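You operate a simulated robot arm through the tools that you are given. There is no shell and no other tool. Be economical: measure what you need, move in short steps, check, and stop when the job is done.

Carry out the task below with a simulated robot arm. There is one attempt and no reset: what you move stays moved.

TASK
Take the small yellow pot and leave it on the sideboard end of the dining table. Then take the small grey pot and put it on the sideboard end of the dining table.
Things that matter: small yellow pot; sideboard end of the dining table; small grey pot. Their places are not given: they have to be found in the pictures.

It is judged by the outcome, as a careful person would: the job done as asked, and still so three seconds after it is handed in. It fails if anything else is knocked over, pushed out of place, dropped, spilled or broken.

THE ROBOT
A 6-joint arm with a two-finger parallel gripper, fixed in place. Base frame: the origin is at the foot of the arm, x ahead of it, y to its left, z up; the work surface is at about z = 740. Lengths are in mm, angles in rad, forces in N, time in s.
With the tool pointing down near the work surface it reaches from about 260 to 680 mm from the base axis. Its first joint turns from -1.152 to 1.152 rad. Payload 2.9 kg.
Tool frame: the origin (TCP) lies between the finger pads and is the grasp point; the fingertips stand 30 mm ahead of it; z points along the fingers, y is the line along which they close. The gripper opens to 110 mm. The fingers are 20 mm wide and 10 mm thick; the gripper's body (48 by 112 mm) begins 55 mm behind the TCP.
Orientation is told as [roll, pitch, yaw] about the base's x, y, z axes, in that order, counted from this pose: with the fingers straight down and closing along the base's y, the tool's x points along the base's -x, its y along +y and its z along -z.

THE INTERFACE
- The arm moves only by the tool step_arm. Its argument "plan" is text: rows parted by semicolons, each of 7 numbers parted by spaces: the shift along the tool's x, y, z in units of 200 mm (1.0 is 200 mm), then the turn, a rotation vector about the tool's x, y, z in units of 45 degrees (1.0 is 45 degrees), then the finger opening in mm, from 0 to 110. In form: x y z ax ay az grip; .... A call has 1 to 20 rows; each row is the pose to reach, as a shift and turn from the pose commanded when the call began, along the tool's axes at that moment. A call with a number of a shift or a turn outside -1 to 1 is refused whole. A row lasts 0.2 s, in which the tool goes at most 50 mm and 0.15 rad; a call with a longer step from one row to the next is refused whole, and so is a gripper value outside its range. A pose out of reach is approached as far as the arm can. The call stops where the force on the tool passes 40 N (or 10 N more than at its start, if that is more) or the arm is blocked; 0.2 s more then pass. The fingers move at their own pace (about 108 mm/s each) and stop on an object; they squeeze with about 43 N. The grip force told is the motor's: it shows also when the fingers shut on nothing. Time passes only in rows, and 0.2 s behind the last, so rows that repeat a pose let the fingers close. It gives the time, the measured TCP pose, the force on the tool (base axes), the opening and the grip force at its end, in the units of the frame above (readings bear some noise).
- Cameras (640 x 400 px; columns grow to the right, rows downward): "scene" is fixed at [52.9, 431.5, 1374.5]; the picture's right is [-0.82, -0.57, 0.00], its down [-0.44, 0.64, -0.63] and it looks along [0.36, -0.52, -0.78] (base axes); focal length 321 px, centre (320, 200). "wrist" rides on the gripper at [-36, 0, -57] in the tool frame; the picture's right is [0.00, -1.00, 0.00], its down [0.97, 0.00, -0.24] and it looks along [0.24, 0.00, 0.97] (tool axes); focal length 218 px, centre (320, 200).
- snapshot(camera): a new picture of that camera. No time passes.
- locate(camera, pixels): for up to 12 pixels [column, row] of the newest picture of that camera ("zoom" is the newest enlarged one), the place [x, y, z] in the base frame of the surface seen there, good to about 2 mm, but the place of the scene camera against the robot may be out by one fixed shift of up to 25 mm in any direction. No time passes.
- zoom(camera, box): a new picture of the part [left, top, right, bottom] of that camera's present view, enlarged. No time passes.
- hand_in(): hands the job in; it is judged then, once.

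Work in short steps. Measure before you move; look again where a grasp or a placing could have gone wrong, and mend it. You have 80 turns and 54 pictures in all, the two below and enlarged ones among them. Open the gripper and draw the arm clear of the work before you hand the job in, unless the task says otherwise; then end with one line.

The tools are called by a JSON object that holds its "method" and its "body". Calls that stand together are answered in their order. step_arm: Moves the arm, as the interface text tells. Its arguments: {"type":"object","properties":{"plan":{"type":"string"}},"required":["plan"]} The other tools are called the same way: snapshot (camera) takes a picture; locate (camera, pixels) gives the place of the surface under pixels of a picture; zoom (camera, box) takes an enlarged picture of a part of a camera's view; hand_in () hands the job in.

At the start:

```text
time: 0.0
position: [369.1, 92.5, 1040.9]
ee_rot: [0.001, 0.0, 0.0]
contact_force: [0.4, -0.6, -0.5]
width: 110.0
gripper_force: 0.1
```

scene: 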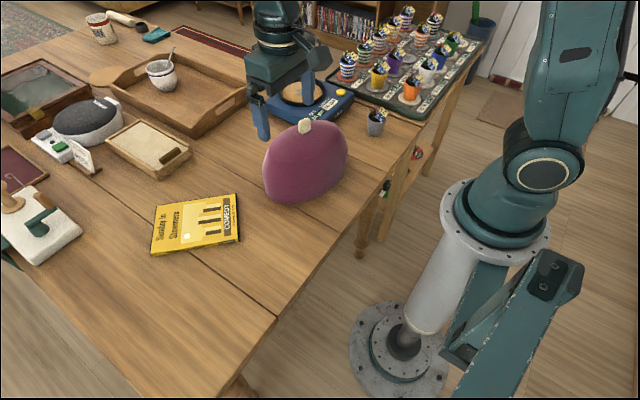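
wrist: 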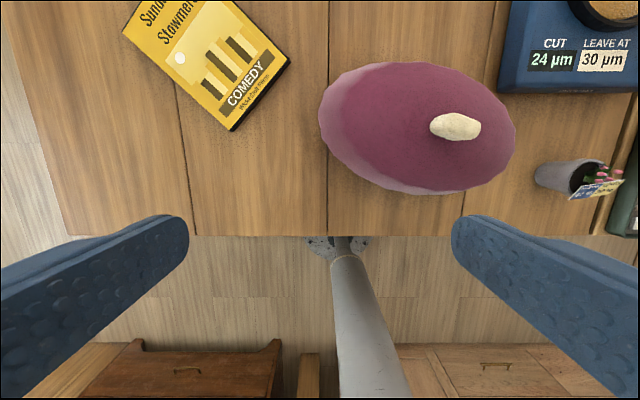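

The pots stand on the tray at upper right (yellow near (378,75)) and the grey one near (376,122). I zoom to make them out.

{"method": "zoom", "body": {"camera": "scene", "box": [320, 0, 500, 150]}}

{"method": "zoom", "body": {"camera": "scene", "box": [0, 0, 320, 200]}}

{"method": "locate", "body": {"camera": "scene", "pixels": [[376, 112], [378, 75], [345, 65], [370, 137], [240, 380], [417, 135], [205, 35], [30, 45], [20, 300], [300, 230], [465, 60], [410, 88]]}}

```text
2.67 times, centred on (410, 75) of scene
```

zoom: 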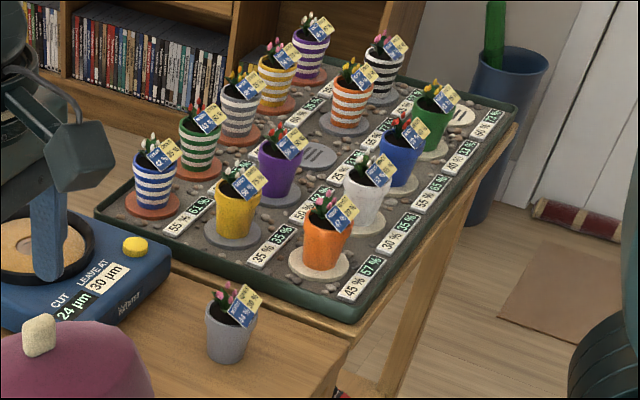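

```text
2.00 times, centred on (160, 100) of scene
```

zoom: 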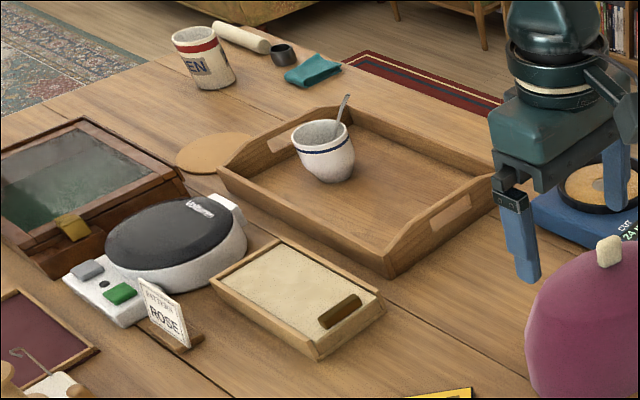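

```text
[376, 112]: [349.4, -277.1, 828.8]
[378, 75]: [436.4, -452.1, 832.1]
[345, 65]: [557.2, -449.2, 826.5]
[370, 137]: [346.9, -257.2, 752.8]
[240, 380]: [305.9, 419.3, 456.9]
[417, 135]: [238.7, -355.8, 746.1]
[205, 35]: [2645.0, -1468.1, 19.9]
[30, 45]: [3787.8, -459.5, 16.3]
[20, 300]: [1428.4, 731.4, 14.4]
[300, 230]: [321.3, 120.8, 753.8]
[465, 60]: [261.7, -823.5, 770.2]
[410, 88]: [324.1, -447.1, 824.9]
```

I need the table's extent and the sideboard; I look at the upper part of the scene and at what the wrist camera sees of the furniture.

{"method": "zoom", "body": {"camera": "scene", "box": [160, 0, 440, 80]}}

{"method": "zoom", "body": {"camera": "wrist", "box": [0, 230, 640, 400]}}

{"method": "locate", "body": {"camera": "wrist", "pixels": [[180, 371], [495, 366], [60, 225], [5, 50], [600, 225], [585, 170], [560, 170], [540, 190], [360, 360], [630, 230]]}}

{"method": "locate", "body": {"camera": "scene", "pixels": [[10, 265], [100, 320], [220, 385], [280, 310], [5, 70], [80, 15], [160, 40], [130, 35], [395, 115], [350, 105], [400, 145], [235, 110]]}}

```text
2.29 times, centred on (300, 40) of scene
```

zoom: 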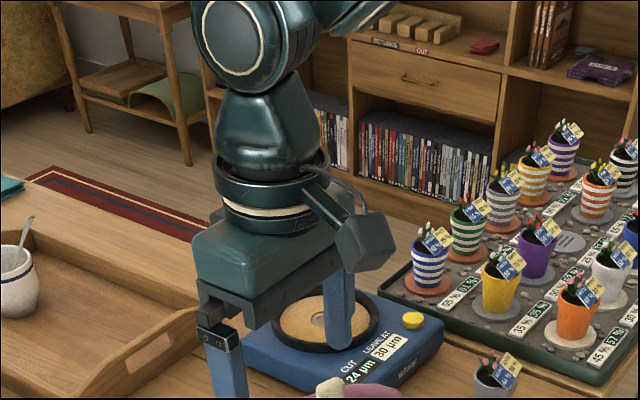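

```text
1.00 times, centred on (320, 315) of wrist
```

zoom: 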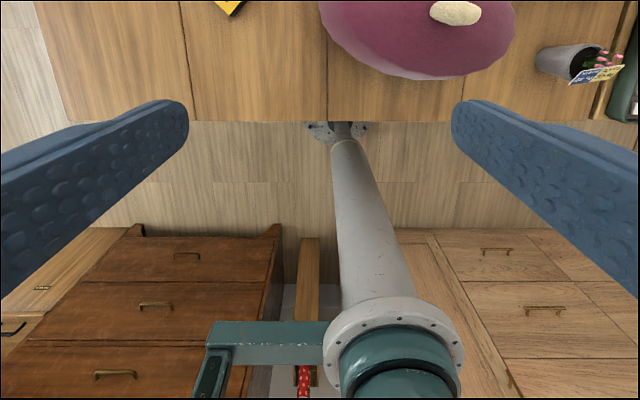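

```text
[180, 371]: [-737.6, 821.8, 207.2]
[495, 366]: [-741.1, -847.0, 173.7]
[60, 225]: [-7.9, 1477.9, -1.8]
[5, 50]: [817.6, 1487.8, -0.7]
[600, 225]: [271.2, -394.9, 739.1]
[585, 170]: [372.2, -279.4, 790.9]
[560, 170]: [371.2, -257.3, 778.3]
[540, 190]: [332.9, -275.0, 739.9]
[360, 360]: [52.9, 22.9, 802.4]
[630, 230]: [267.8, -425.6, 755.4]
```

```text
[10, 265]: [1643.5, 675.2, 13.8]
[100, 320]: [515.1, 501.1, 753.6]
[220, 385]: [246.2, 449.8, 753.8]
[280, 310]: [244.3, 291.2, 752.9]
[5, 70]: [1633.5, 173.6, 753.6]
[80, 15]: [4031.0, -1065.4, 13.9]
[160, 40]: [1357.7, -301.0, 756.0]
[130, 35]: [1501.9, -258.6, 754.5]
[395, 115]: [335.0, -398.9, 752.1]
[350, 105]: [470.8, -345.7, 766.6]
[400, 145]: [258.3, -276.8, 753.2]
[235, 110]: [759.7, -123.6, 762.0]
```

The table runs far along x (edge x≈240, y≈-400 to +520), and furniture stands on several sides. I tilt the tool to +y to look round for the sideboard.

{"method": "step_arm", "body": {"plan": "0 0 0 -0.18 0 0 110; 0 0 0 -0.36 0 0 110; 0 0 0 -0.54 0 0 110; 0 0 0 -0.72 0 0 110; 0 0 0 -0.9 0 0 110; 0 0 0 -1 0 0 110"}}

{"method": "snapshot", "body": {"camera": "wrist"}}

```text
time: 1.4
position: [368.5, 92.7, 1041.0]
ee_rot: [0.788, -0.002, -0.001]
contact_force: [-0.3, 0.3, 0.4]
width: 110.0
gripper_force: 0.0
```

```text
47 pictures are left
```

wrist: 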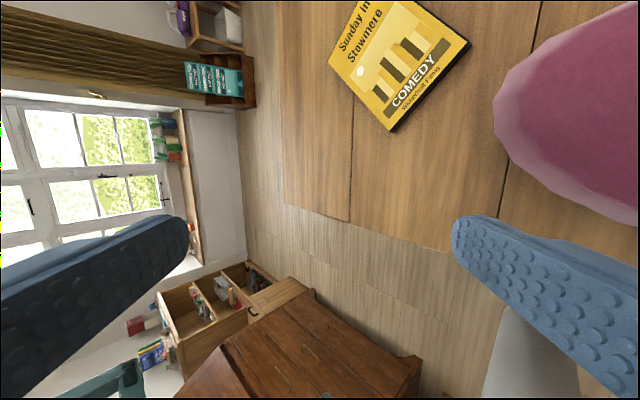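

+y side shows the window and a bureau behind; no clear sideboard. I look the other way, toward -y.

{"method": "step_arm", "body": {"plan": "0 0 0 0.18 0 0 110; 0 0 0 0.36 0 0 110; 0 0 0 0.54 0 0 110; 0 0 0 0.72 0 0 110; 0 0 0 0.9 0 0 110; 0 0 0 1 0 0 110"}}

{"method": "step_arm", "body": {"plan": "0 0 0 0.18 0 0 110; 0 0 0 0.36 0 0 110; 0 0 0 0.54 0 0 110; 0 0 0 0.72 0 0 110; 0 0 0 0.9 0 0 110; 0 0 0 1 0 0 110"}}

{"method": "snapshot", "body": {"camera": "wrist"}}

```text
time: 2.8
position: [368.8, 91.6, 1040.5]
ee_rot: [0.0, 0.0, 0.0]
contact_force: [0.1, -0.4, 0.4]
width: 110.1
gripper_force: 0.1
```

```text
time: 4.2
position: [368.9, 91.9, 1040.1]
ee_rot: [-0.787, 0.0, 0.0]
contact_force: [-0.2, 0.2, -0.4]
width: 110.0
gripper_force: 0.1
```

```text
46 pictures are left
```

wrist: 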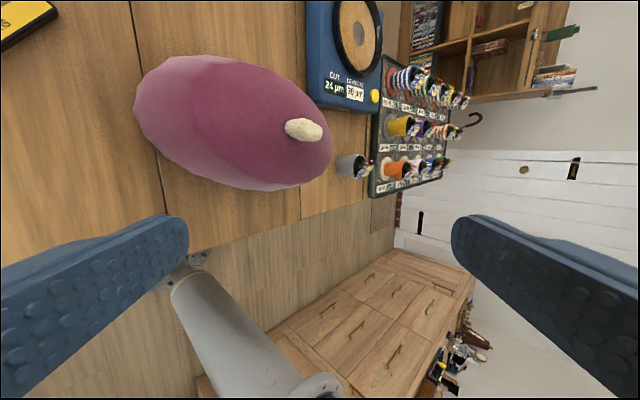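

A light drawer unit with things on it stands behind on the right. I zoom it and check its place.

{"method": "zoom", "body": {"camera": "wrist", "box": [240, 200, 520, 400]}}

{"method": "locate", "body": {"camera": "wrist", "pixels": [[395, 250], [475, 280], [460, 300], [430, 395], [400, 255], [280, 330], [365, 215], [380, 215], [560, 60], [440, 30]]}}

{"method": "step_arm", "body": {"plan": "0 0 0 -0.18 0 0 110; 0 0 0 -0.36 0 0 110; 0 0 0 -0.54 0 0 110; 0 0 0 -0.72 0 0 110; 0 0 0 -0.9 0 0 110; 0 0 0 -1 0 0 110"}}

{"method": "step_arm", "body": {"plan": "0 0 0 0 -0.18 0 110; 0 0 0 0 -0.36 0 110; 0 0 0 0 -0.54 0 110; 0 0 0 0 -0.72 0 110; 0 0 0 0 -0.9 0 110; 0 0 0 0 -1 0 110"}}

{"method": "snapshot", "body": {"camera": "wrist"}}

```text
2.00 times, centred on (380, 300) of wrist
```

zoom: 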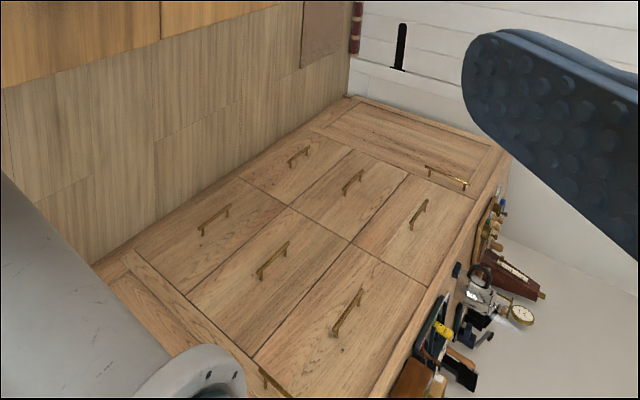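

```text
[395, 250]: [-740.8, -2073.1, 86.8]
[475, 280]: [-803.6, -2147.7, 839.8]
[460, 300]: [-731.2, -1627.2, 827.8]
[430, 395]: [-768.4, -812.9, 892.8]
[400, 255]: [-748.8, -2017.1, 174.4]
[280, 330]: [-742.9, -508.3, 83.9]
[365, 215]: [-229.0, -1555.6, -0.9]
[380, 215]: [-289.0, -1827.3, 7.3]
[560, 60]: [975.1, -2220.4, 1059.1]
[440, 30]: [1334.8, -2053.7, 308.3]
```

```text
time: 5.6
position: [368.7, 91.7, 1042.2]
ee_rot: [0.002, -0.002, -0.001]
contact_force: [-1.4, 0.4, -0.5]
width: 110.2
gripper_force: 0.0
```

```text
time: 7.0
position: [369.3, 92.5, 1040.2]
ee_rot: [0.001, -0.787, -0.001]
contact_force: [0.4, -0.7, -0.4]
width: 110.1
gripper_force: 0.0
```

```text
44 pictures are left
```

wrist: 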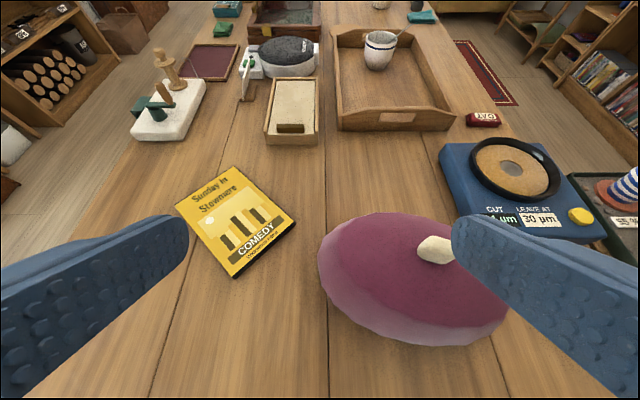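

The table's length is along x; its near end (x≈240) faces the sideboard behind the arm. I tilt a little more to see what stands at the far end.

{"method": "step_arm", "body": {"plan": "0 0 0 0 -0.18 0 110; 0 0 0 0 -0.36 0 110; 0 0 0 0 -0.54 0 110; 0 0 0 0 -0.65 0 110"}}

{"method": "snapshot", "body": {"camera": "wrist"}}

```text
time: 8.0
position: [419.7, 118.6, 1053.6]
ee_rot: [0.0, -1.296, -0.001]
contact_force: [0.3, 0.3, -0.3]
width: 109.8
gripper_force: 0.1
out of reach, approached as far as the arm can: row 1, 2, 3, 4
```

```text
43 pictures are left
```

wrist: 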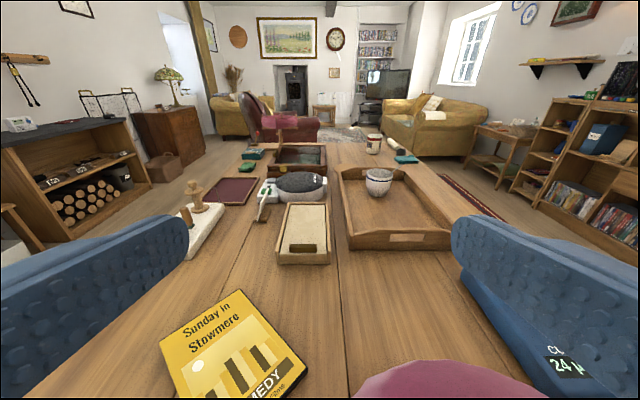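

The far end faces the fireplace, so the sideboard end is the near end (x≈240). I bring the tool upright again.

{"method": "step_arm", "body": {"plan": "0 0 0 0 0.18 0 110; 0 0 0 0 0.36 0 110; 0 0 0 0 0.54 0 110; 0 0 0 0 0.65 0 110"}}

{"method": "step_arm", "body": {"plan": "0 0 0 0 0.18 0 110; 0 0 0 0 0.36 0 110; 0 0 0 0 0.54 0 110; 0 0 0 0 0.72 0 110; 0 0 0 0 0.9 0 110; 0 0 0 0 1 0 110"}}

{"method": "snapshot", "body": {"camera": "wrist"}}

```text
time: 9.0
position: [420.9, 118.9, 1054.5]
ee_rot: [0.0, -0.787, 0.001]
contact_force: [0.2, -0.2, -0.3]
width: 110.0
gripper_force: 0.0
```

```text
time: 10.4
position: [421.8, 119.2, 1055.4]
ee_rot: [0.002, -0.001, -0.002]
contact_force: [-0.3, -0.1, 0.1]
width: 109.9
gripper_force: 0.0
```

```text
42 pictures are left
```

wrist: 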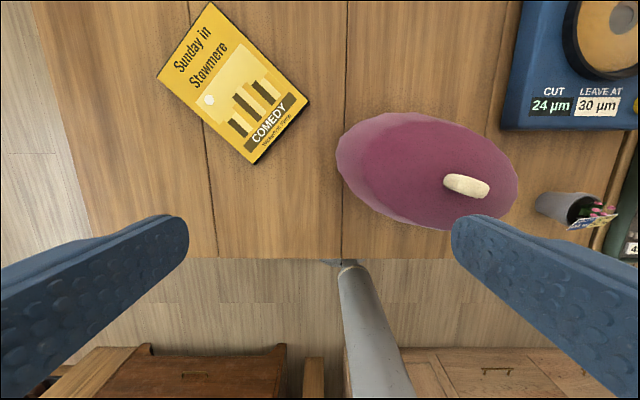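

I measure the free part of the near end and the cosy, then move toward the tray.

{"method": "locate", "body": {"camera": "wrist", "pixels": [[345, 255], [215, 255], [92, 255], [340, 160], [420, 228], [465, 185], [255, 162], [305, 105], [540, 205], [220, 200], [300, 220], [515, 175]]}}

{"method": "step_arm", "body": {"plan": "0 -0.24 0 0 0 0 110; 0 -0.48 0 0 0 0 110; 0 -0.72 0 0 0 0 110; 0 -0.96 0 0 0 0 110"}}

{"method": "step_arm", "body": {"plan": "0 -0.24 0 0 0 0 110; 0 -0.48 0 0 0 0 110; 0 -0.72 0 0 0 0 110; 0 -0.96 0 0 0 0 110"}}

{"method": "snapshot", "body": {"camera": "wrist"}}

```text
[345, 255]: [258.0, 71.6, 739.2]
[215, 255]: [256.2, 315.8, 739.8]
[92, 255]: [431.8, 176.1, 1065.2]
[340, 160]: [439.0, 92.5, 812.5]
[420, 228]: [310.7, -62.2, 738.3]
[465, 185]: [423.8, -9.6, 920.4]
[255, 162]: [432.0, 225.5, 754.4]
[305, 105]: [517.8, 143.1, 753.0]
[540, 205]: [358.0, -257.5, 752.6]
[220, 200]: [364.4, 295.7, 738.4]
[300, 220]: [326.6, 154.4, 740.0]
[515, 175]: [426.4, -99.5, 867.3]
```

```text
time: 11.4
position: [419.6, -72.9, 1056.1]
ee_rot: [-0.001, 0.001, 0.002]
contact_force: [0.2, -0.2, -0.2]
width: 109.9
gripper_force: 0.1
```

```text
time: 12.4
position: [421.9, -264.5, 1056.9]
ee_rot: [0.001, 0.0, 0.0]
contact_force: [-0.6, -0.1, 0.0]
width: 109.8
gripper_force: 0.1
```

```text
41 pictures are left
```

wrist: 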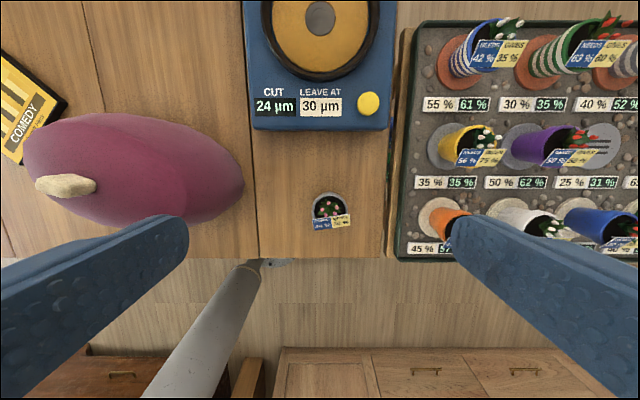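

The yellow solid pot shows at (465,150). I move on over it.

{"method": "locate", "body": {"camera": "wrist", "pixels": [[440, 140], [462, 130], [462, 162], [330, 205], [330, 195], [437, 150], [330, 160], [419, 217], [510, 150]]}}

{"method": "step_arm", "body": {"plan": "0 -0.22 0 0 0 0 110; 0 -0.44 0 0 0 0 110; 0 -0.66 0 0 0 0 110; 0 -0.88 0 0 0 0 110"}}

{"method": "snapshot", "body": {"camera": "wrist"}}

```text
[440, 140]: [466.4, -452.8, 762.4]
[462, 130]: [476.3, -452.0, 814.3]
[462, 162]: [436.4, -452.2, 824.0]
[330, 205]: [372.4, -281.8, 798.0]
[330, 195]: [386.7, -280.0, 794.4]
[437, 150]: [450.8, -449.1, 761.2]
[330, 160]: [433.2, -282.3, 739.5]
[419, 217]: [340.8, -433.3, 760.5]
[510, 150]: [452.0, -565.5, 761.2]
```

```text
time: 13.4
position: [421.3, -441.9, 1055.8]
ee_rot: [0.0, 0.001, 0.001]
contact_force: [-0.2, -0.9, -0.1]
width: 109.8
gripper_force: 0.0
```

```text
40 pictures are left
```

wrist: 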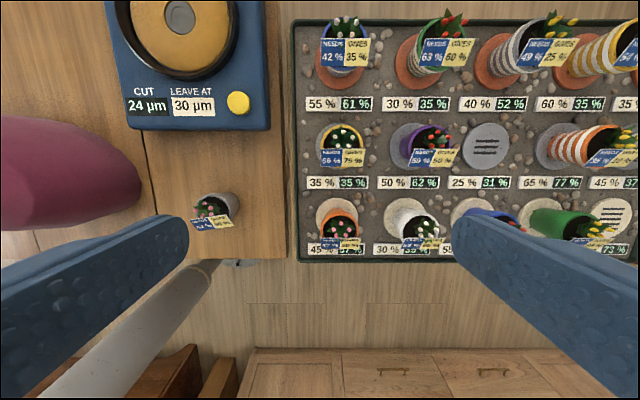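

I zoom on the yellow pot at (343,148) and its neighbours and measure rim, plant and coaster heights.

{"method": "zoom", "body": {"camera": "wrist", "box": [280, 80, 480, 260]}}

{"method": "locate", "body": {"camera": "wrist", "pixels": [[322, 146], [365, 142], [343, 125], [345, 138], [332, 157], [354, 157], [342, 166], [430, 140], [424, 152], [404, 150], [345, 230], [345, 45]]}}

```text
2.22 times, centred on (380, 170) of wrist
```

zoom: 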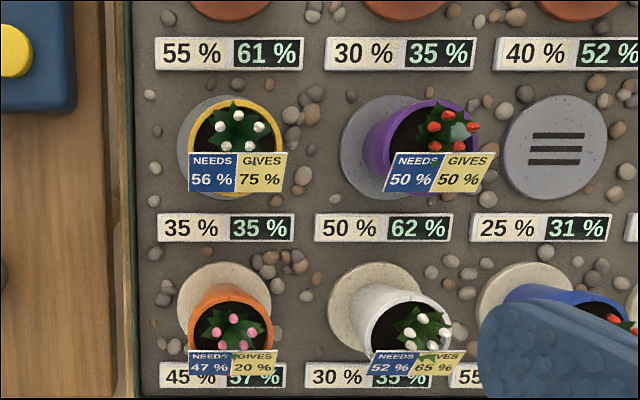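

```text
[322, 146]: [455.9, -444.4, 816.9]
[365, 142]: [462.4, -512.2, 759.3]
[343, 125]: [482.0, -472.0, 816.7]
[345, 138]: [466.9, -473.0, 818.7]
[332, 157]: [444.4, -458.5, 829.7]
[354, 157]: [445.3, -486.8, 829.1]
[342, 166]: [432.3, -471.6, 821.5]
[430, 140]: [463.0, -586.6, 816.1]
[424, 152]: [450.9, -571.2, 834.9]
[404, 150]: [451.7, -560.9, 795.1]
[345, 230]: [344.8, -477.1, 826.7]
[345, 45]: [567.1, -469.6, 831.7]
```

Pot rim is centred near (455,-472), Ø55, rim z≈817, label sticks out sideways along y, so I'll grip along base x. I move over it while turning the tool by -90° in yaw.

{"method": "step_arm", "body": {"plan": "-0.05 -0.05 0.1 0 0 0.18 110; -0.1 -0.1 0.2 0 0 0.36 110; -0.17 -0.15 0.3 0 0 0.54 110; -0.17 -0.15 0.4 0 0 0.72 110; -0.17 -0.15 0.5 0 0 0.9 110; -0.17 -0.15 0.5 0 0 1 110"}}

{"method": "step_arm", "body": {"plan": "0 0 0 0 0 0.18 110; 0 0 0 0 0 0.36 110; 0 0 0 0 0 0.54 80; 0 0 0 0 0 0.72 80; 0 0 0 0 0 0.9 80; 0 0 0 0 0 1 80"}}

{"method": "snapshot", "body": {"camera": "wrist"}}

{"method": "snapshot", "body": {"camera": "scene"}}

```text
time: 14.8
position: [453.3, -471.0, 955.0]
ee_rot: [0.001, 0.0, -0.788]
contact_force: [0.7, -0.3, -0.4]
width: 109.9
gripper_force: 0.1
```

```text
time: 16.2
position: [454.5, -470.7, 954.6]
ee_rot: [0.0, 0.002, -1.573]
contact_force: [0.0, -0.4, 0.8]
width: 79.9
gripper_force: 0.1
```

```text
38 pictures are left
```

wrist: 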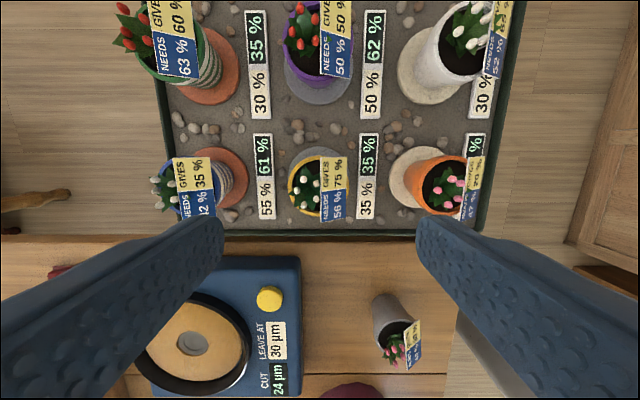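

```text
37 pictures are left
```

scene: 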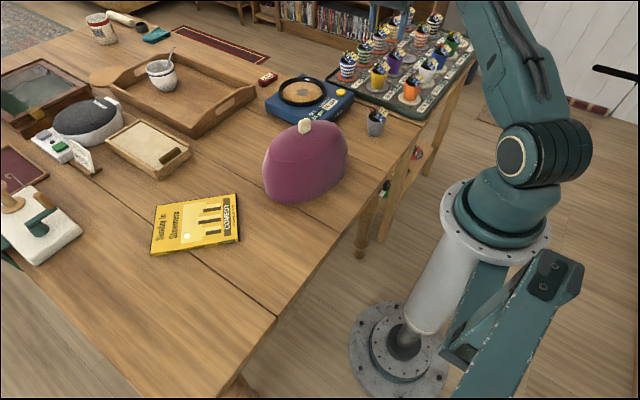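

I zoom on the yellow pot at (310,187) to refine its centre.

{"method": "zoom", "body": {"camera": "wrist", "box": [250, 130, 410, 230]}}

{"method": "locate", "body": {"camera": "wrist", "pixels": [[289, 188], [306, 216], [319, 217], [345, 165], [345, 215], [322, 165], [322, 215], [308, 158], [400, 195], [302, 172], [230, 185]]}}

```text
4.00 times, centred on (330, 180) of wrist
```

zoom: 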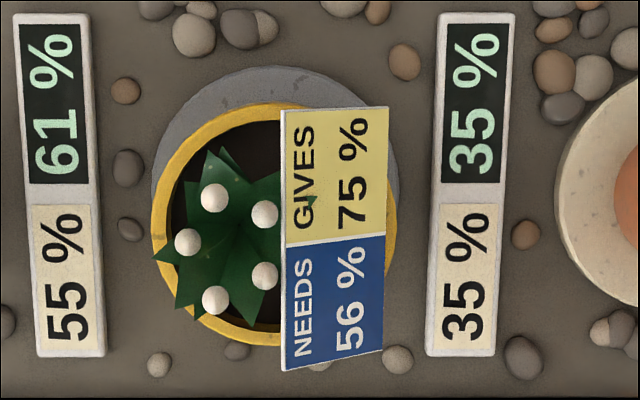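

```text
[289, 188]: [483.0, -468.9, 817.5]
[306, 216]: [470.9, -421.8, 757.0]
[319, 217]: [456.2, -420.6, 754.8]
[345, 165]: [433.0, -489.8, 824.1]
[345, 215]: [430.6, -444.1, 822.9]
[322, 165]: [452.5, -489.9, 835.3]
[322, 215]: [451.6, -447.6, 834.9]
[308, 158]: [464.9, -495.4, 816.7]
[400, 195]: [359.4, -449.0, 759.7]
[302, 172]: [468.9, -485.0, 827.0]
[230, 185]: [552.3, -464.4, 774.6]
```

Centre is (455,-470.5), matching the tool. I descend to TCP z≈803 with 80 mm opening.

{"method": "step_arm", "body": {"plan": "0 0 0.2 0 0 0 80; 0 0 0.4 0 0 0 80; 0 0 0.55 0 0 0 80; 0 0 0.66 0 0 0 80; 0 0 0.757 0 0 0 80"}}

{"method": "snapshot", "body": {"camera": "wrist"}}

```text
time: 17.4
position: [455.2, -470.4, 803.8]
ee_rot: [0.002, 0.002, -1.571]
contact_force: [-0.6, 0.2, -0.1]
width: 80.1
gripper_force: 0.1
```

```text
35 pictures are left
```

wrist: 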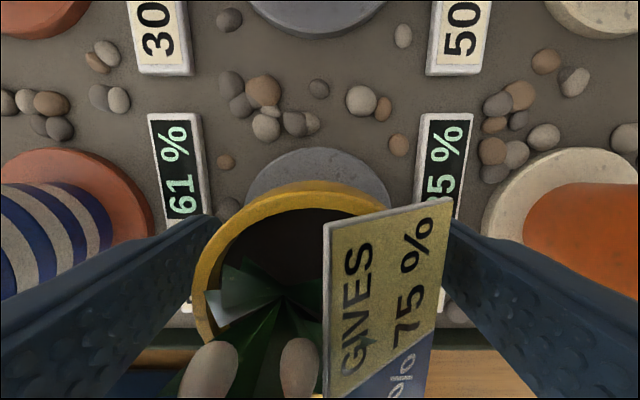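

The pot sits between the fingers; I close.

{"method": "step_arm", "body": {"plan": "0 0 0 0 0 0 60; 0 0 0 0 0 0 40; 0 0 0 0 0 0 30; 0 0 0 0 0 0 30"}}

{"method": "step_arm", "body": {"plan": "0 0 -0.1 0 0 0 30; 0 0 -0.2 0 0 0 30"}}

{"method": "snapshot", "body": {"camera": "wrist"}}

```text
time: 18.4
position: [455.1, -470.8, 804.1]
ee_rot: [-0.001, -0.001, -1.57]
contact_force: [0.4, 1.2, 0.9]
width: 54.7
gripper_force: 42.2
```

```text
time: 19.0
position: [453.1, -469.1, 843.9]
ee_rot: [0.0, 0.0, -1.571]
contact_force: [-0.3, 1.1, -2.3]
width: 54.8
gripper_force: 43.1
```

```text
34 pictures are left
```

wrist: 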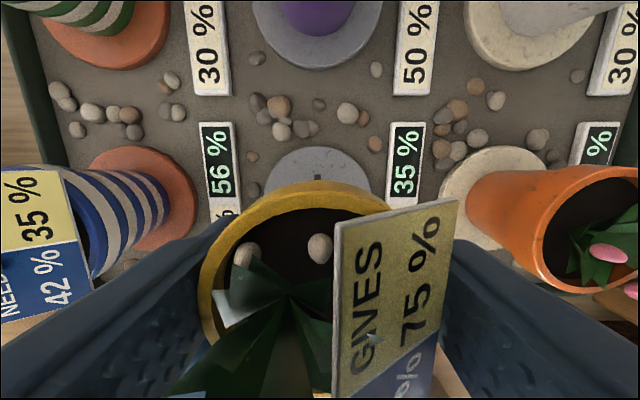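

The pot is held and the coaster stays behind. I measure the coaster top for the pot's base height, and lift on.

{"method": "locate", "body": {"camera": "wrist", "pixels": [[318, 165], [290, 168], [345, 168], [330, 100]]}}

{"method": "step_arm", "body": {"plan": "0 0 -0.2 0 0 0 30; 0 0 -0.4 0 0 0 30; 0 0 -0.6 0 0 0 30; 0 0 -0.7 0 0 0 30"}}

{"method": "snapshot", "body": {"camera": "scene"}}

```text
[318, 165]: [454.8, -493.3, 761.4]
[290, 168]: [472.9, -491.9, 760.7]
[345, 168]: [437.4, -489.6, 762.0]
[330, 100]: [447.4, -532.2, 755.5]
```

```text
time: 20.0
position: [453.2, -471.8, 984.8]
ee_rot: [0.001, 0.003, -1.571]
contact_force: [-0.4, -0.2, -0.2]
width: 54.9
gripper_force: 43.2
```

```text
33 pictures are left
```

scene: 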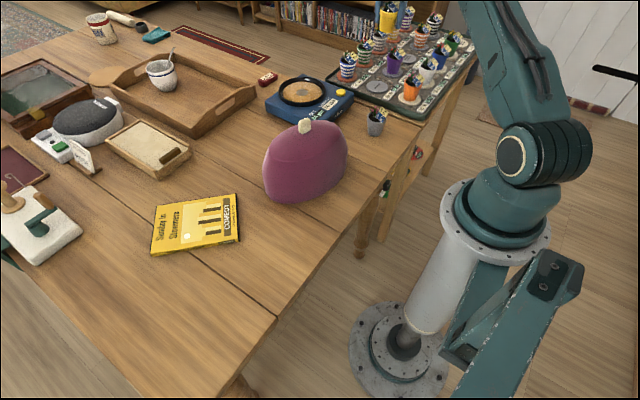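

Held firmly (base 42 mm below TCP). I carry it at z≈985 toward the near end, turning back to yaw 0 on the way.

{"method": "step_arm", "body": {"plan": "0.16 -0.05 0 0 0 -0.17 30; 0.32 -0.1 0 0 0 -0.34 30; 0.48 -0.15 0 0 0 -0.51 30; 0.64 -0.2 0 0 0 -0.68 30; 0.8 -0.25 0 0 0 -0.84 30; 0.96 -0.3 0 0 0 -1 30"}}

```text
time: 21.4
position: [390.8, -279.0, 983.7]
ee_rot: [0.001, 0.001, -0.784]
contact_force: [0.9, 0.5, -2.7]
width: 55.0
gripper_force: 42.5
```

{"method": "step_arm", "body": {"plan": "0.144 0.08 0 0 0 -0.17 30; 0.289 0.159 0 0 0 -0.34 30; 0.433 0.239 0 0 0 -0.51 30; 0.577 0.318 0 0 0 -0.68 30; 0.72 0.398 0 0 0 -0.84 30; 0.866 0.477 0 0 0 -1 30"}}

{"method": "step_arm", "body": {"plan": "0 0.23 0 0 0 0 30; 0 0.46 0 0 0 0 30; 0 0.69 0 0 0 0 30; 0 0.92 0 0 0 0 30"}}

{"method": "step_arm", "body": {"plan": "0 0.23 0 0 0 0 30; 0 0.46 0 0 0 0 30; 0 0.69 0 0 0 0 30; 0 0.88 0 0 0 0 30"}}

{"method": "snapshot", "body": {"camera": "wrist"}}

```text
time: 22.8
position: [338.7, -85.4, 984.8]
ee_rot: [0.0, -0.002, 0.002]
contact_force: [0.4, -0.7, -2.2]
width: 55.1
gripper_force: 42.8
```

```text
time: 23.8
position: [339.9, 97.5, 982.4]
ee_rot: [-0.002, 0.0, -0.002]
contact_force: [-1.2, -0.2, -1.7]
width: 55.0
gripper_force: 43.1
```

```text
time: 24.8
position: [339.2, 271.9, 984.9]
ee_rot: [0.002, 0.0, -0.002]
contact_force: [-0.7, 0.3, -1.6]
width: 55.0
gripper_force: 43.4
```

```text
32 pictures are left
```

wrist: 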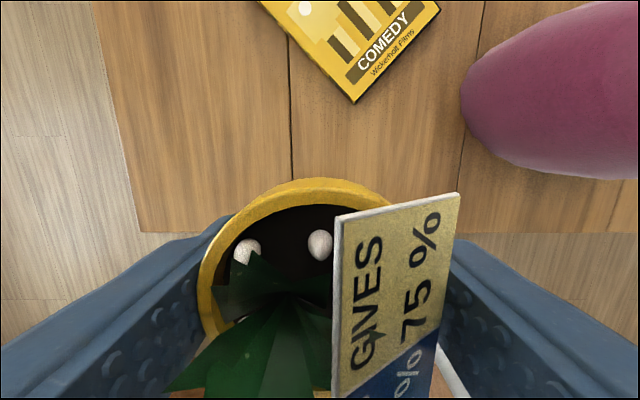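

Clear table below at (339,272); descend to just above the surface.

{"method": "step_arm", "body": {"plan": "0 0 0.2 0 0 0 30; 0 0 0.4 0 0 0 30; 0 0 0.6 0 0 0 30; 0 0 0.75 0 0 0 30; 0 0 0.87 0 0 0 30; 0 0 0.95 0 0 0 30; 0 0 0.98 0 0 0 30"}}

{"method": "step_arm", "body": {"plan": "0 0 0.01 0 0 0 30; 0 0 0.02 0 0 0 30; 0 0 0.03 0 0 0 30"}}

{"method": "snapshot", "body": {"camera": "scene"}}

```text
time: 26.4
position: [339.5, 271.5, 787.2]
ee_rot: [0.0, 0.0, 0.0]
contact_force: [0.0, 0.1, -2.2]
width: 54.9
gripper_force: 43.4
```

```text
time: 27.2
position: [340.3, 271.5, 781.9]
ee_rot: [0.0, 0.001, 0.0]
contact_force: [-0.3, 0.6, -1.7]
width: 55.0
gripper_force: 43.2
```

```text
31 pictures are left
```

scene: 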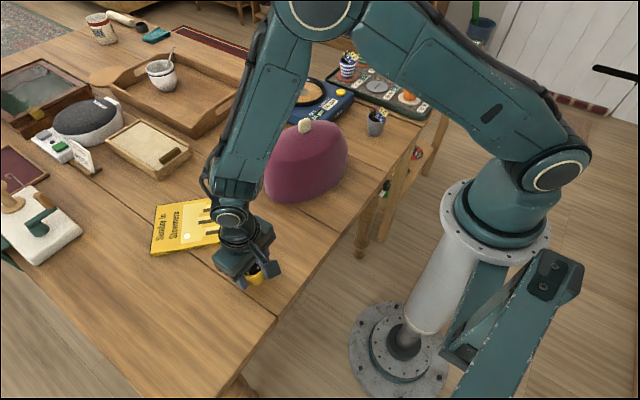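

Still no contact; I lower in 1 mm steps until the force changes.

{"method": "step_arm", "body": {"plan": "0 0 0.004 0 0 0 30; 0 0 0.008 0 0 0 30; 0 0 0.012 0 0 0 30"}}

```text
time: 28.0
position: [339.6, 270.9, 781.3]
ee_rot: [0.0, 0.0, -0.001]
contact_force: [-2.8, -0.4, 4.9]
width: 55.0
gripper_force: 43.2
```

The base touches the table (force rose to +5 N). I open and rise.

{"method": "step_arm", "body": {"plan": "0 0 0 0 0 0 62; 0 0 0 0 0 0 75; 0 0 0 0 0 0 75; 0 0 -0.1 0 0 0 75; 0 0 -0.3 0 0 0 75; 0 0 -0.5 0 0 0 75; 0 0 -0.75 0 0 0 75; 0 0 -0.95 0 0 0 75"}}

{"method": "snapshot", "body": {"camera": "wrist"}}

```text
time: 29.8
position: [339.4, 268.5, 971.3]
ee_rot: [-0.001, -0.001, 0.001]
contact_force: [0.2, -0.2, -0.2]
width: 75.0
gripper_force: 0.1
```

```text
30 pictures are left
```

wrist: 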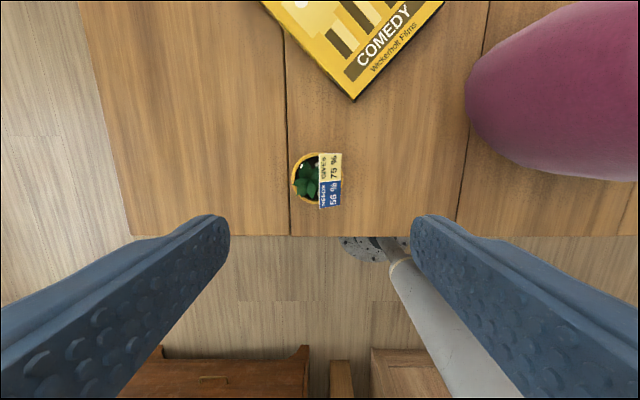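

Yellow pot stands upright at the near end. Now I go over to the grey pot.

{"method": "step_arm", "body": {"plan": "0 -0.2 -0.1 0 0 0 90; 0 -0.44 -0.15 0 0 0 110; 0 -0.68 -0.15 0 0 0 110; 0 -0.92 -0.15 0 0 0 110"}}

{"method": "step_arm", "body": {"plan": "0 -0.23 0 0 0 0 110; 0 -0.46 0 0 0 0 110; -0.05 -0.69 0 0 0 0 110; -0.1 -0.92 0 0 0 0 110"}}

{"method": "step_arm", "body": {"plan": "-0.03 -0.15 0 0 0 0.18 110; -0.06 -0.3 0 0 0 0.36 110; -0.09 -0.45 0 0 0 0.54 110; -0.12 -0.6 0 0 0 0.72 110; -0.12 -0.75 0 0 0 0.9 110; -0.12 -0.88 0 0 0 1 110"}}

{"method": "step_arm", "body": {"plan": "0 0 0 0 0 0.18 110; 0 0 0 0 0 0.36 110; 0 0 0 0 0 0.54 80; 0 0 0 0 0 0.72 80; 0 0 0 0 0 0.9 80; 0 0 0 0 0 1 80"}}

{"method": "snapshot", "body": {"camera": "wrist"}}

```text
time: 30.8
position: [338.3, 86.5, 1000.5]
ee_rot: [0.005, -0.002, -0.001]
contact_force: [0.4, 0.5, 0.1]
width: 109.7
gripper_force: 0.1
```

```text
time: 31.8
position: [359.3, -96.8, 1001.2]
ee_rot: [0.001, 0.0, 0.002]
contact_force: [-0.6, -1.0, 0.0]
width: 109.8
gripper_force: 0.0
```

```text
time: 33.2
position: [383.1, -272.1, 998.2]
ee_rot: [0.0, 0.0, -0.786]
contact_force: [0.7, -1.0, 0.2]
width: 110.1
gripper_force: 0.0
```

```text
time: 34.6
position: [383.9, -273.1, 1000.4]
ee_rot: [0.0, 0.0, -1.572]
contact_force: [0.2, 1.0, 0.4]
width: 80.0
gripper_force: 0.0
```

```text
29 pictures are left
```

wrist: 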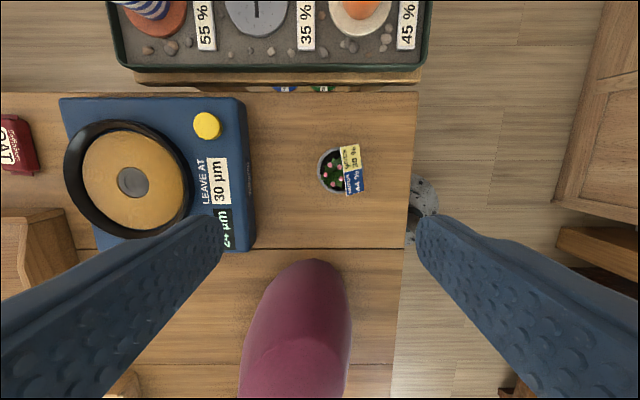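

Grey pot at (340,170). I zoom and measure its rim and the blue device's edge.

{"method": "zoom", "body": {"camera": "wrist", "box": [260, 120, 420, 220]}}

{"method": "locate", "body": {"camera": "wrist", "pixels": [[319, 171], [340, 149], [343, 192], [350, 155], [352, 185], [245, 170], [335, 172], [300, 170], [318, 262], [375, 180]]}}

```text
4.00 times, centred on (340, 170) of wrist
```

zoom: 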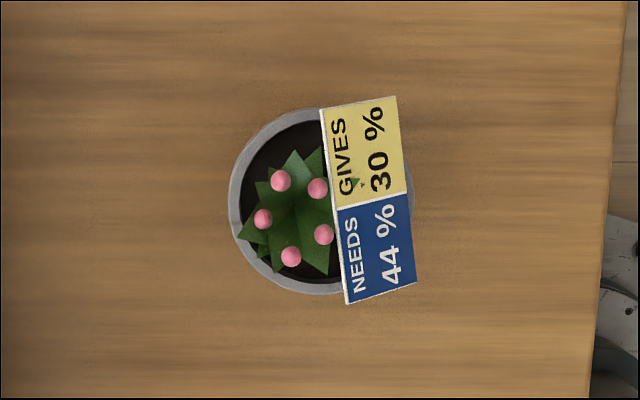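

```text
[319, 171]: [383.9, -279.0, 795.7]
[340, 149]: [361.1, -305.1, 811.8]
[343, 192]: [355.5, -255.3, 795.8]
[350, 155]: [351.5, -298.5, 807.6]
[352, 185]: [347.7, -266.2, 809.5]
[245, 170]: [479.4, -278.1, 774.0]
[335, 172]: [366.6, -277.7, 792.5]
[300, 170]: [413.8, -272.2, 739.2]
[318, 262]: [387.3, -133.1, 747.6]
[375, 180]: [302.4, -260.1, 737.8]
```

Rim centre ≈(356,-280), rim z≈796. I move over it and descend.

{"method": "step_arm", "body": {"plan": "-0.035 -0.14 0.1 0 0 0 80; -0.035 -0.14 0.3 0 0 0 80; -0.035 -0.14 0.5 0 0 0 80; -0.035 -0.14 0.65 0 0 0 80"}}

{"method": "snapshot", "body": {"camera": "wrist"}}

```text
time: 35.6
position: [357.2, -279.6, 868.0]
ee_rot: [0.002, -0.001, -1.57]
contact_force: [0.1, 0.0, 0.1]
width: 79.9
gripper_force: 0.0
```

```text
27 pictures are left
```

wrist: 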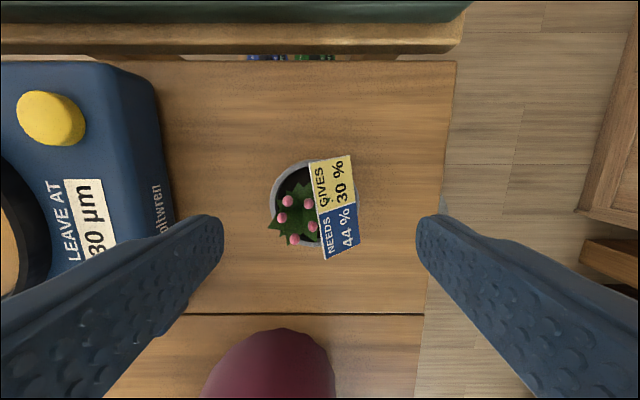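

Aligned within a few mm; I descend the rest.

{"method": "step_arm", "body": {"plan": "0 0.01 0.15 0 0 0 80; 0 0.01 0.3 0 0 0 80; 0 0.01 0.38 0 0 0 80; 0 0.01 0.43 0 0 0 80"}}

{"method": "snapshot", "body": {"camera": "wrist"}}

```text
time: 36.6
position: [357.9, -280.7, 783.6]
ee_rot: [0.001, 0.001, -1.571]
contact_force: [-0.6, -0.1, 0.5]
width: 80.1
gripper_force: 0.0
```

```text
26 pictures are left
```

wrist: 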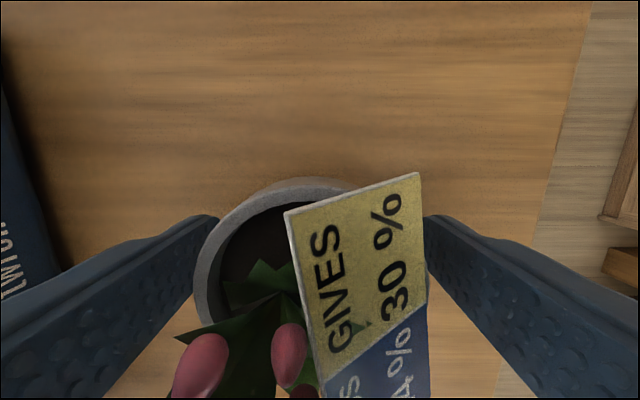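

{"method": "step_arm", "body": {"plan": "0 0 0 0 0 0 60; 0 0 0 0 0 0 40; 0 0 0 0 0 0 30; 0 0 0 0 0 0 30"}}

{"method": "step_arm", "body": {"plan": "0 0 -0.1 0 0 0 30; 0 0 -0.25 0 0 0 30; 0 0 -0.5 0 0 0 30; 0 0 -0.75 0 0 0 30; 0 0 -1 0 0 0 30"}}

{"method": "snapshot", "body": {"camera": "wrist"}}

```text
time: 37.6
position: [358.0, -279.8, 783.3]
ee_rot: [-0.001, 0.001, -1.571]
contact_force: [0.4, 0.9, 0.1]
width: 54.1
gripper_force: 42.9
```

```text
time: 38.8
position: [358.9, -280.1, 984.4]
ee_rot: [0.0, 0.0, -1.57]
contact_force: [0.2, -0.6, -1.7]
width: 54.6
gripper_force: 42.6
```

```text
25 pictures are left
```

wrist: 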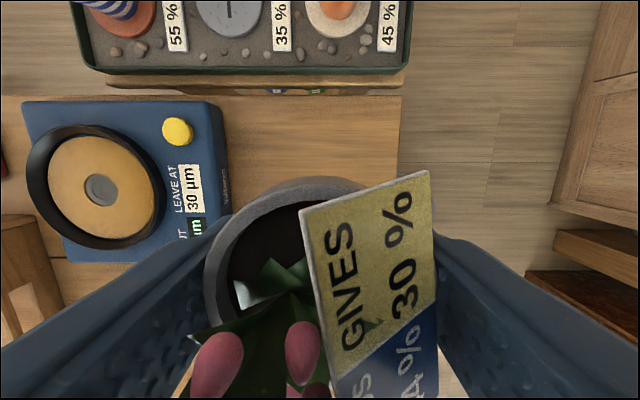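

Held. I carry it to (333,165) beside the yellow pot, turning back to yaw 0.

{"method": "step_arm", "body": {"plan": "0.13 -0.03 -0.05 0 0 -0.17 30; 0.26 -0.06 -0.1 0 0 -0.34 30; 0.4 -0.09 -0.1 0 0 -0.51 30; 0.54 -0.12 -0.1 0 0 -0.68 30; 0.67 -0.12 -0.1 0 0 -0.84 30; 0.8 -0.12 -0.1 0 0 -1 30"}}

{"method": "step_arm", "body": {"plan": "0.07 0.07 0 0 0 -0.17 30; 0.14 0.14 0 0 0 -0.34 30; 0.21 0.21 0 0 0 -0.51 30; 0.28 0.28 0 0 0 -0.68 30; 0.35 0.35 0 0 0 -0.84 30; 0.424 0.424 0 0 0 -1 30"}}

{"method": "step_arm", "body": {"plan": "0 0.22 0 0 0 0 30; 0 0.44 0 0 0 0 30; 0 0.66 0 0 0 0 30; 0 0.825 0 0 0 0 30"}}

{"method": "snapshot", "body": {"camera": "wrist"}}

```text
time: 40.2
position: [334.3, -119.7, 1003.2]
ee_rot: [0.0, 0.0, -0.782]
contact_force: [-0.1, -0.4, -2.2]
width: 54.3
gripper_force: 42.9
```

```text
time: 41.6
position: [334.5, 0.2, 1002.3]
ee_rot: [0.002, 0.001, 0.002]
contact_force: [0.7, -0.2, -2.8]
width: 54.8
gripper_force: 43.2
```

```text
time: 42.6
position: [334.5, 164.3, 1002.9]
ee_rot: [0.0, 0.0, 0.0]
contact_force: [-0.9, 0.0, -2.4]
width: 54.4
gripper_force: 42.9
```

```text
24 pictures are left
```

wrist: 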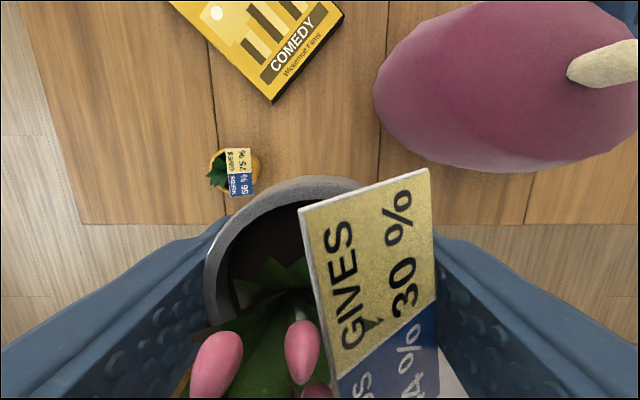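

Spot is clear; descend (10 mm further from the yellow pot).

{"method": "step_arm", "body": {"plan": "0 -0.05 0.2 0 0 0 30; 0 -0.05 0.4 0 0 0 30; 0 -0.05 0.6 0 0 0 30; 0 -0.05 0.8 0 0 0 30; 0 -0.05 0.92 0 0 0 30; 0 -0.05 1 0 0 0 30"}}

{"method": "step_arm", "body": {"plan": "0 0 0.03 0 0 0 30; 0 0 0.06 0 0 0 30; 0 0 0.08 0 0 0 30; 0 0 0.085 0 0 0 30"}}

{"method": "step_arm", "body": {"plan": "0 0 0.004 0 0 0 30; 0 0 0.008 0 0 0 30; 0 0 0.012 0 0 0 30"}}

```text
time: 44.0
position: [333.8, 154.7, 804.1]
ee_rot: [-0.001, -0.001, 0.001]
contact_force: [-0.2, -1.2, -1.2]
width: 53.9
gripper_force: 43.4
```

```text
time: 45.0
position: [333.4, 155.1, 787.4]
ee_rot: [0.001, -0.001, 0.0]
contact_force: [-0.3, 0.6, -2.0]
width: 54.2
gripper_force: 43.4
```

```text
time: 45.8
position: [334.8, 155.0, 783.8]
ee_rot: [0.0, 0.0, 0.001]
contact_force: [-0.7, 0.2, -1.5]
width: 54.1
gripper_force: 43.1
```

{"method": "step_arm", "body": {"plan": "0 0 0.004 0 0 0 30; 0 0 0.008 0 0 0 30"}}

```text
time: 46.4
position: [334.3, 155.1, 783.6]
ee_rot: [0.0, -0.001, 0.0]
contact_force: [-2.5, -1.3, 19.3]
width: 54.2
gripper_force: 42.9
```

Contact (19 N). I ease back 1 mm, open, and rise clear.

{"method": "step_arm", "body": {"plan": "0 0 -0.005 0 0 0 30; 0 0 -0.005 0 0 0 62; 0 0 -0.005 0 0 0 70; 0 0 -0.005 0 0 0 70; 0 0 -0.1 0 0 0 70; 0 0 -0.3 0 0 0 70; 0 0 -0.5 0 0 0 70; 0 0 -0.75 0 0 0 70; 0 0 -1 0 0 0 70"}}

{"method": "snapshot", "body": {"camera": "wrist"}}

{"method": "snapshot", "body": {"camera": "scene"}}

```text
time: 48.4
position: [335.3, 154.0, 980.8]
ee_rot: [-0.002, 0.002, 0.0]
contact_force: [0.0, 0.3, 0.4]
width: 70.2
gripper_force: 0.0
```

```text
23 pictures are left
```

wrist: 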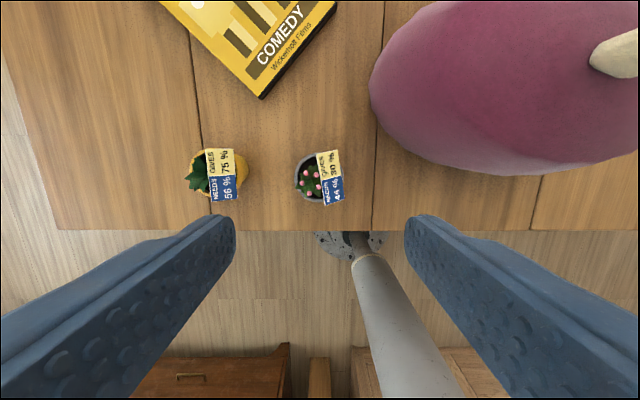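

```text
22 pictures are left
```

scene: 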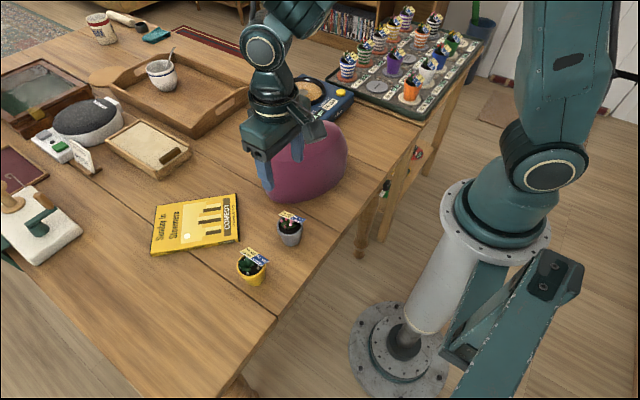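

Both pots stand upright at the near (sideboard) end and nothing else moved. I open fully, rise a little more and hand in.

{"method": "step_arm", "body": {"plan": "0 0 -0.15 0 0 0 110; 0 0 -0.3 0 0 0 110"}}

{"method": "hand_in", "body": {}}

```text
time: 49.0
position: [335.4, 156.1, 1042.4]
ee_rot: [-0.002, 0.0, 0.002]
contact_force: [0.7, -0.9, -1.3]
width: 110.0
gripper_force: 0.1
```

```text
The job is handed in.
```

I moved the small yellow pot, then the small grey pot, to the end of the dining table nearest the arm, which I took to be the sideboard end because a long drawer unit stands behind it; both stood upright in the last pictures, nothing else looked disturbed, and the job is handed in.
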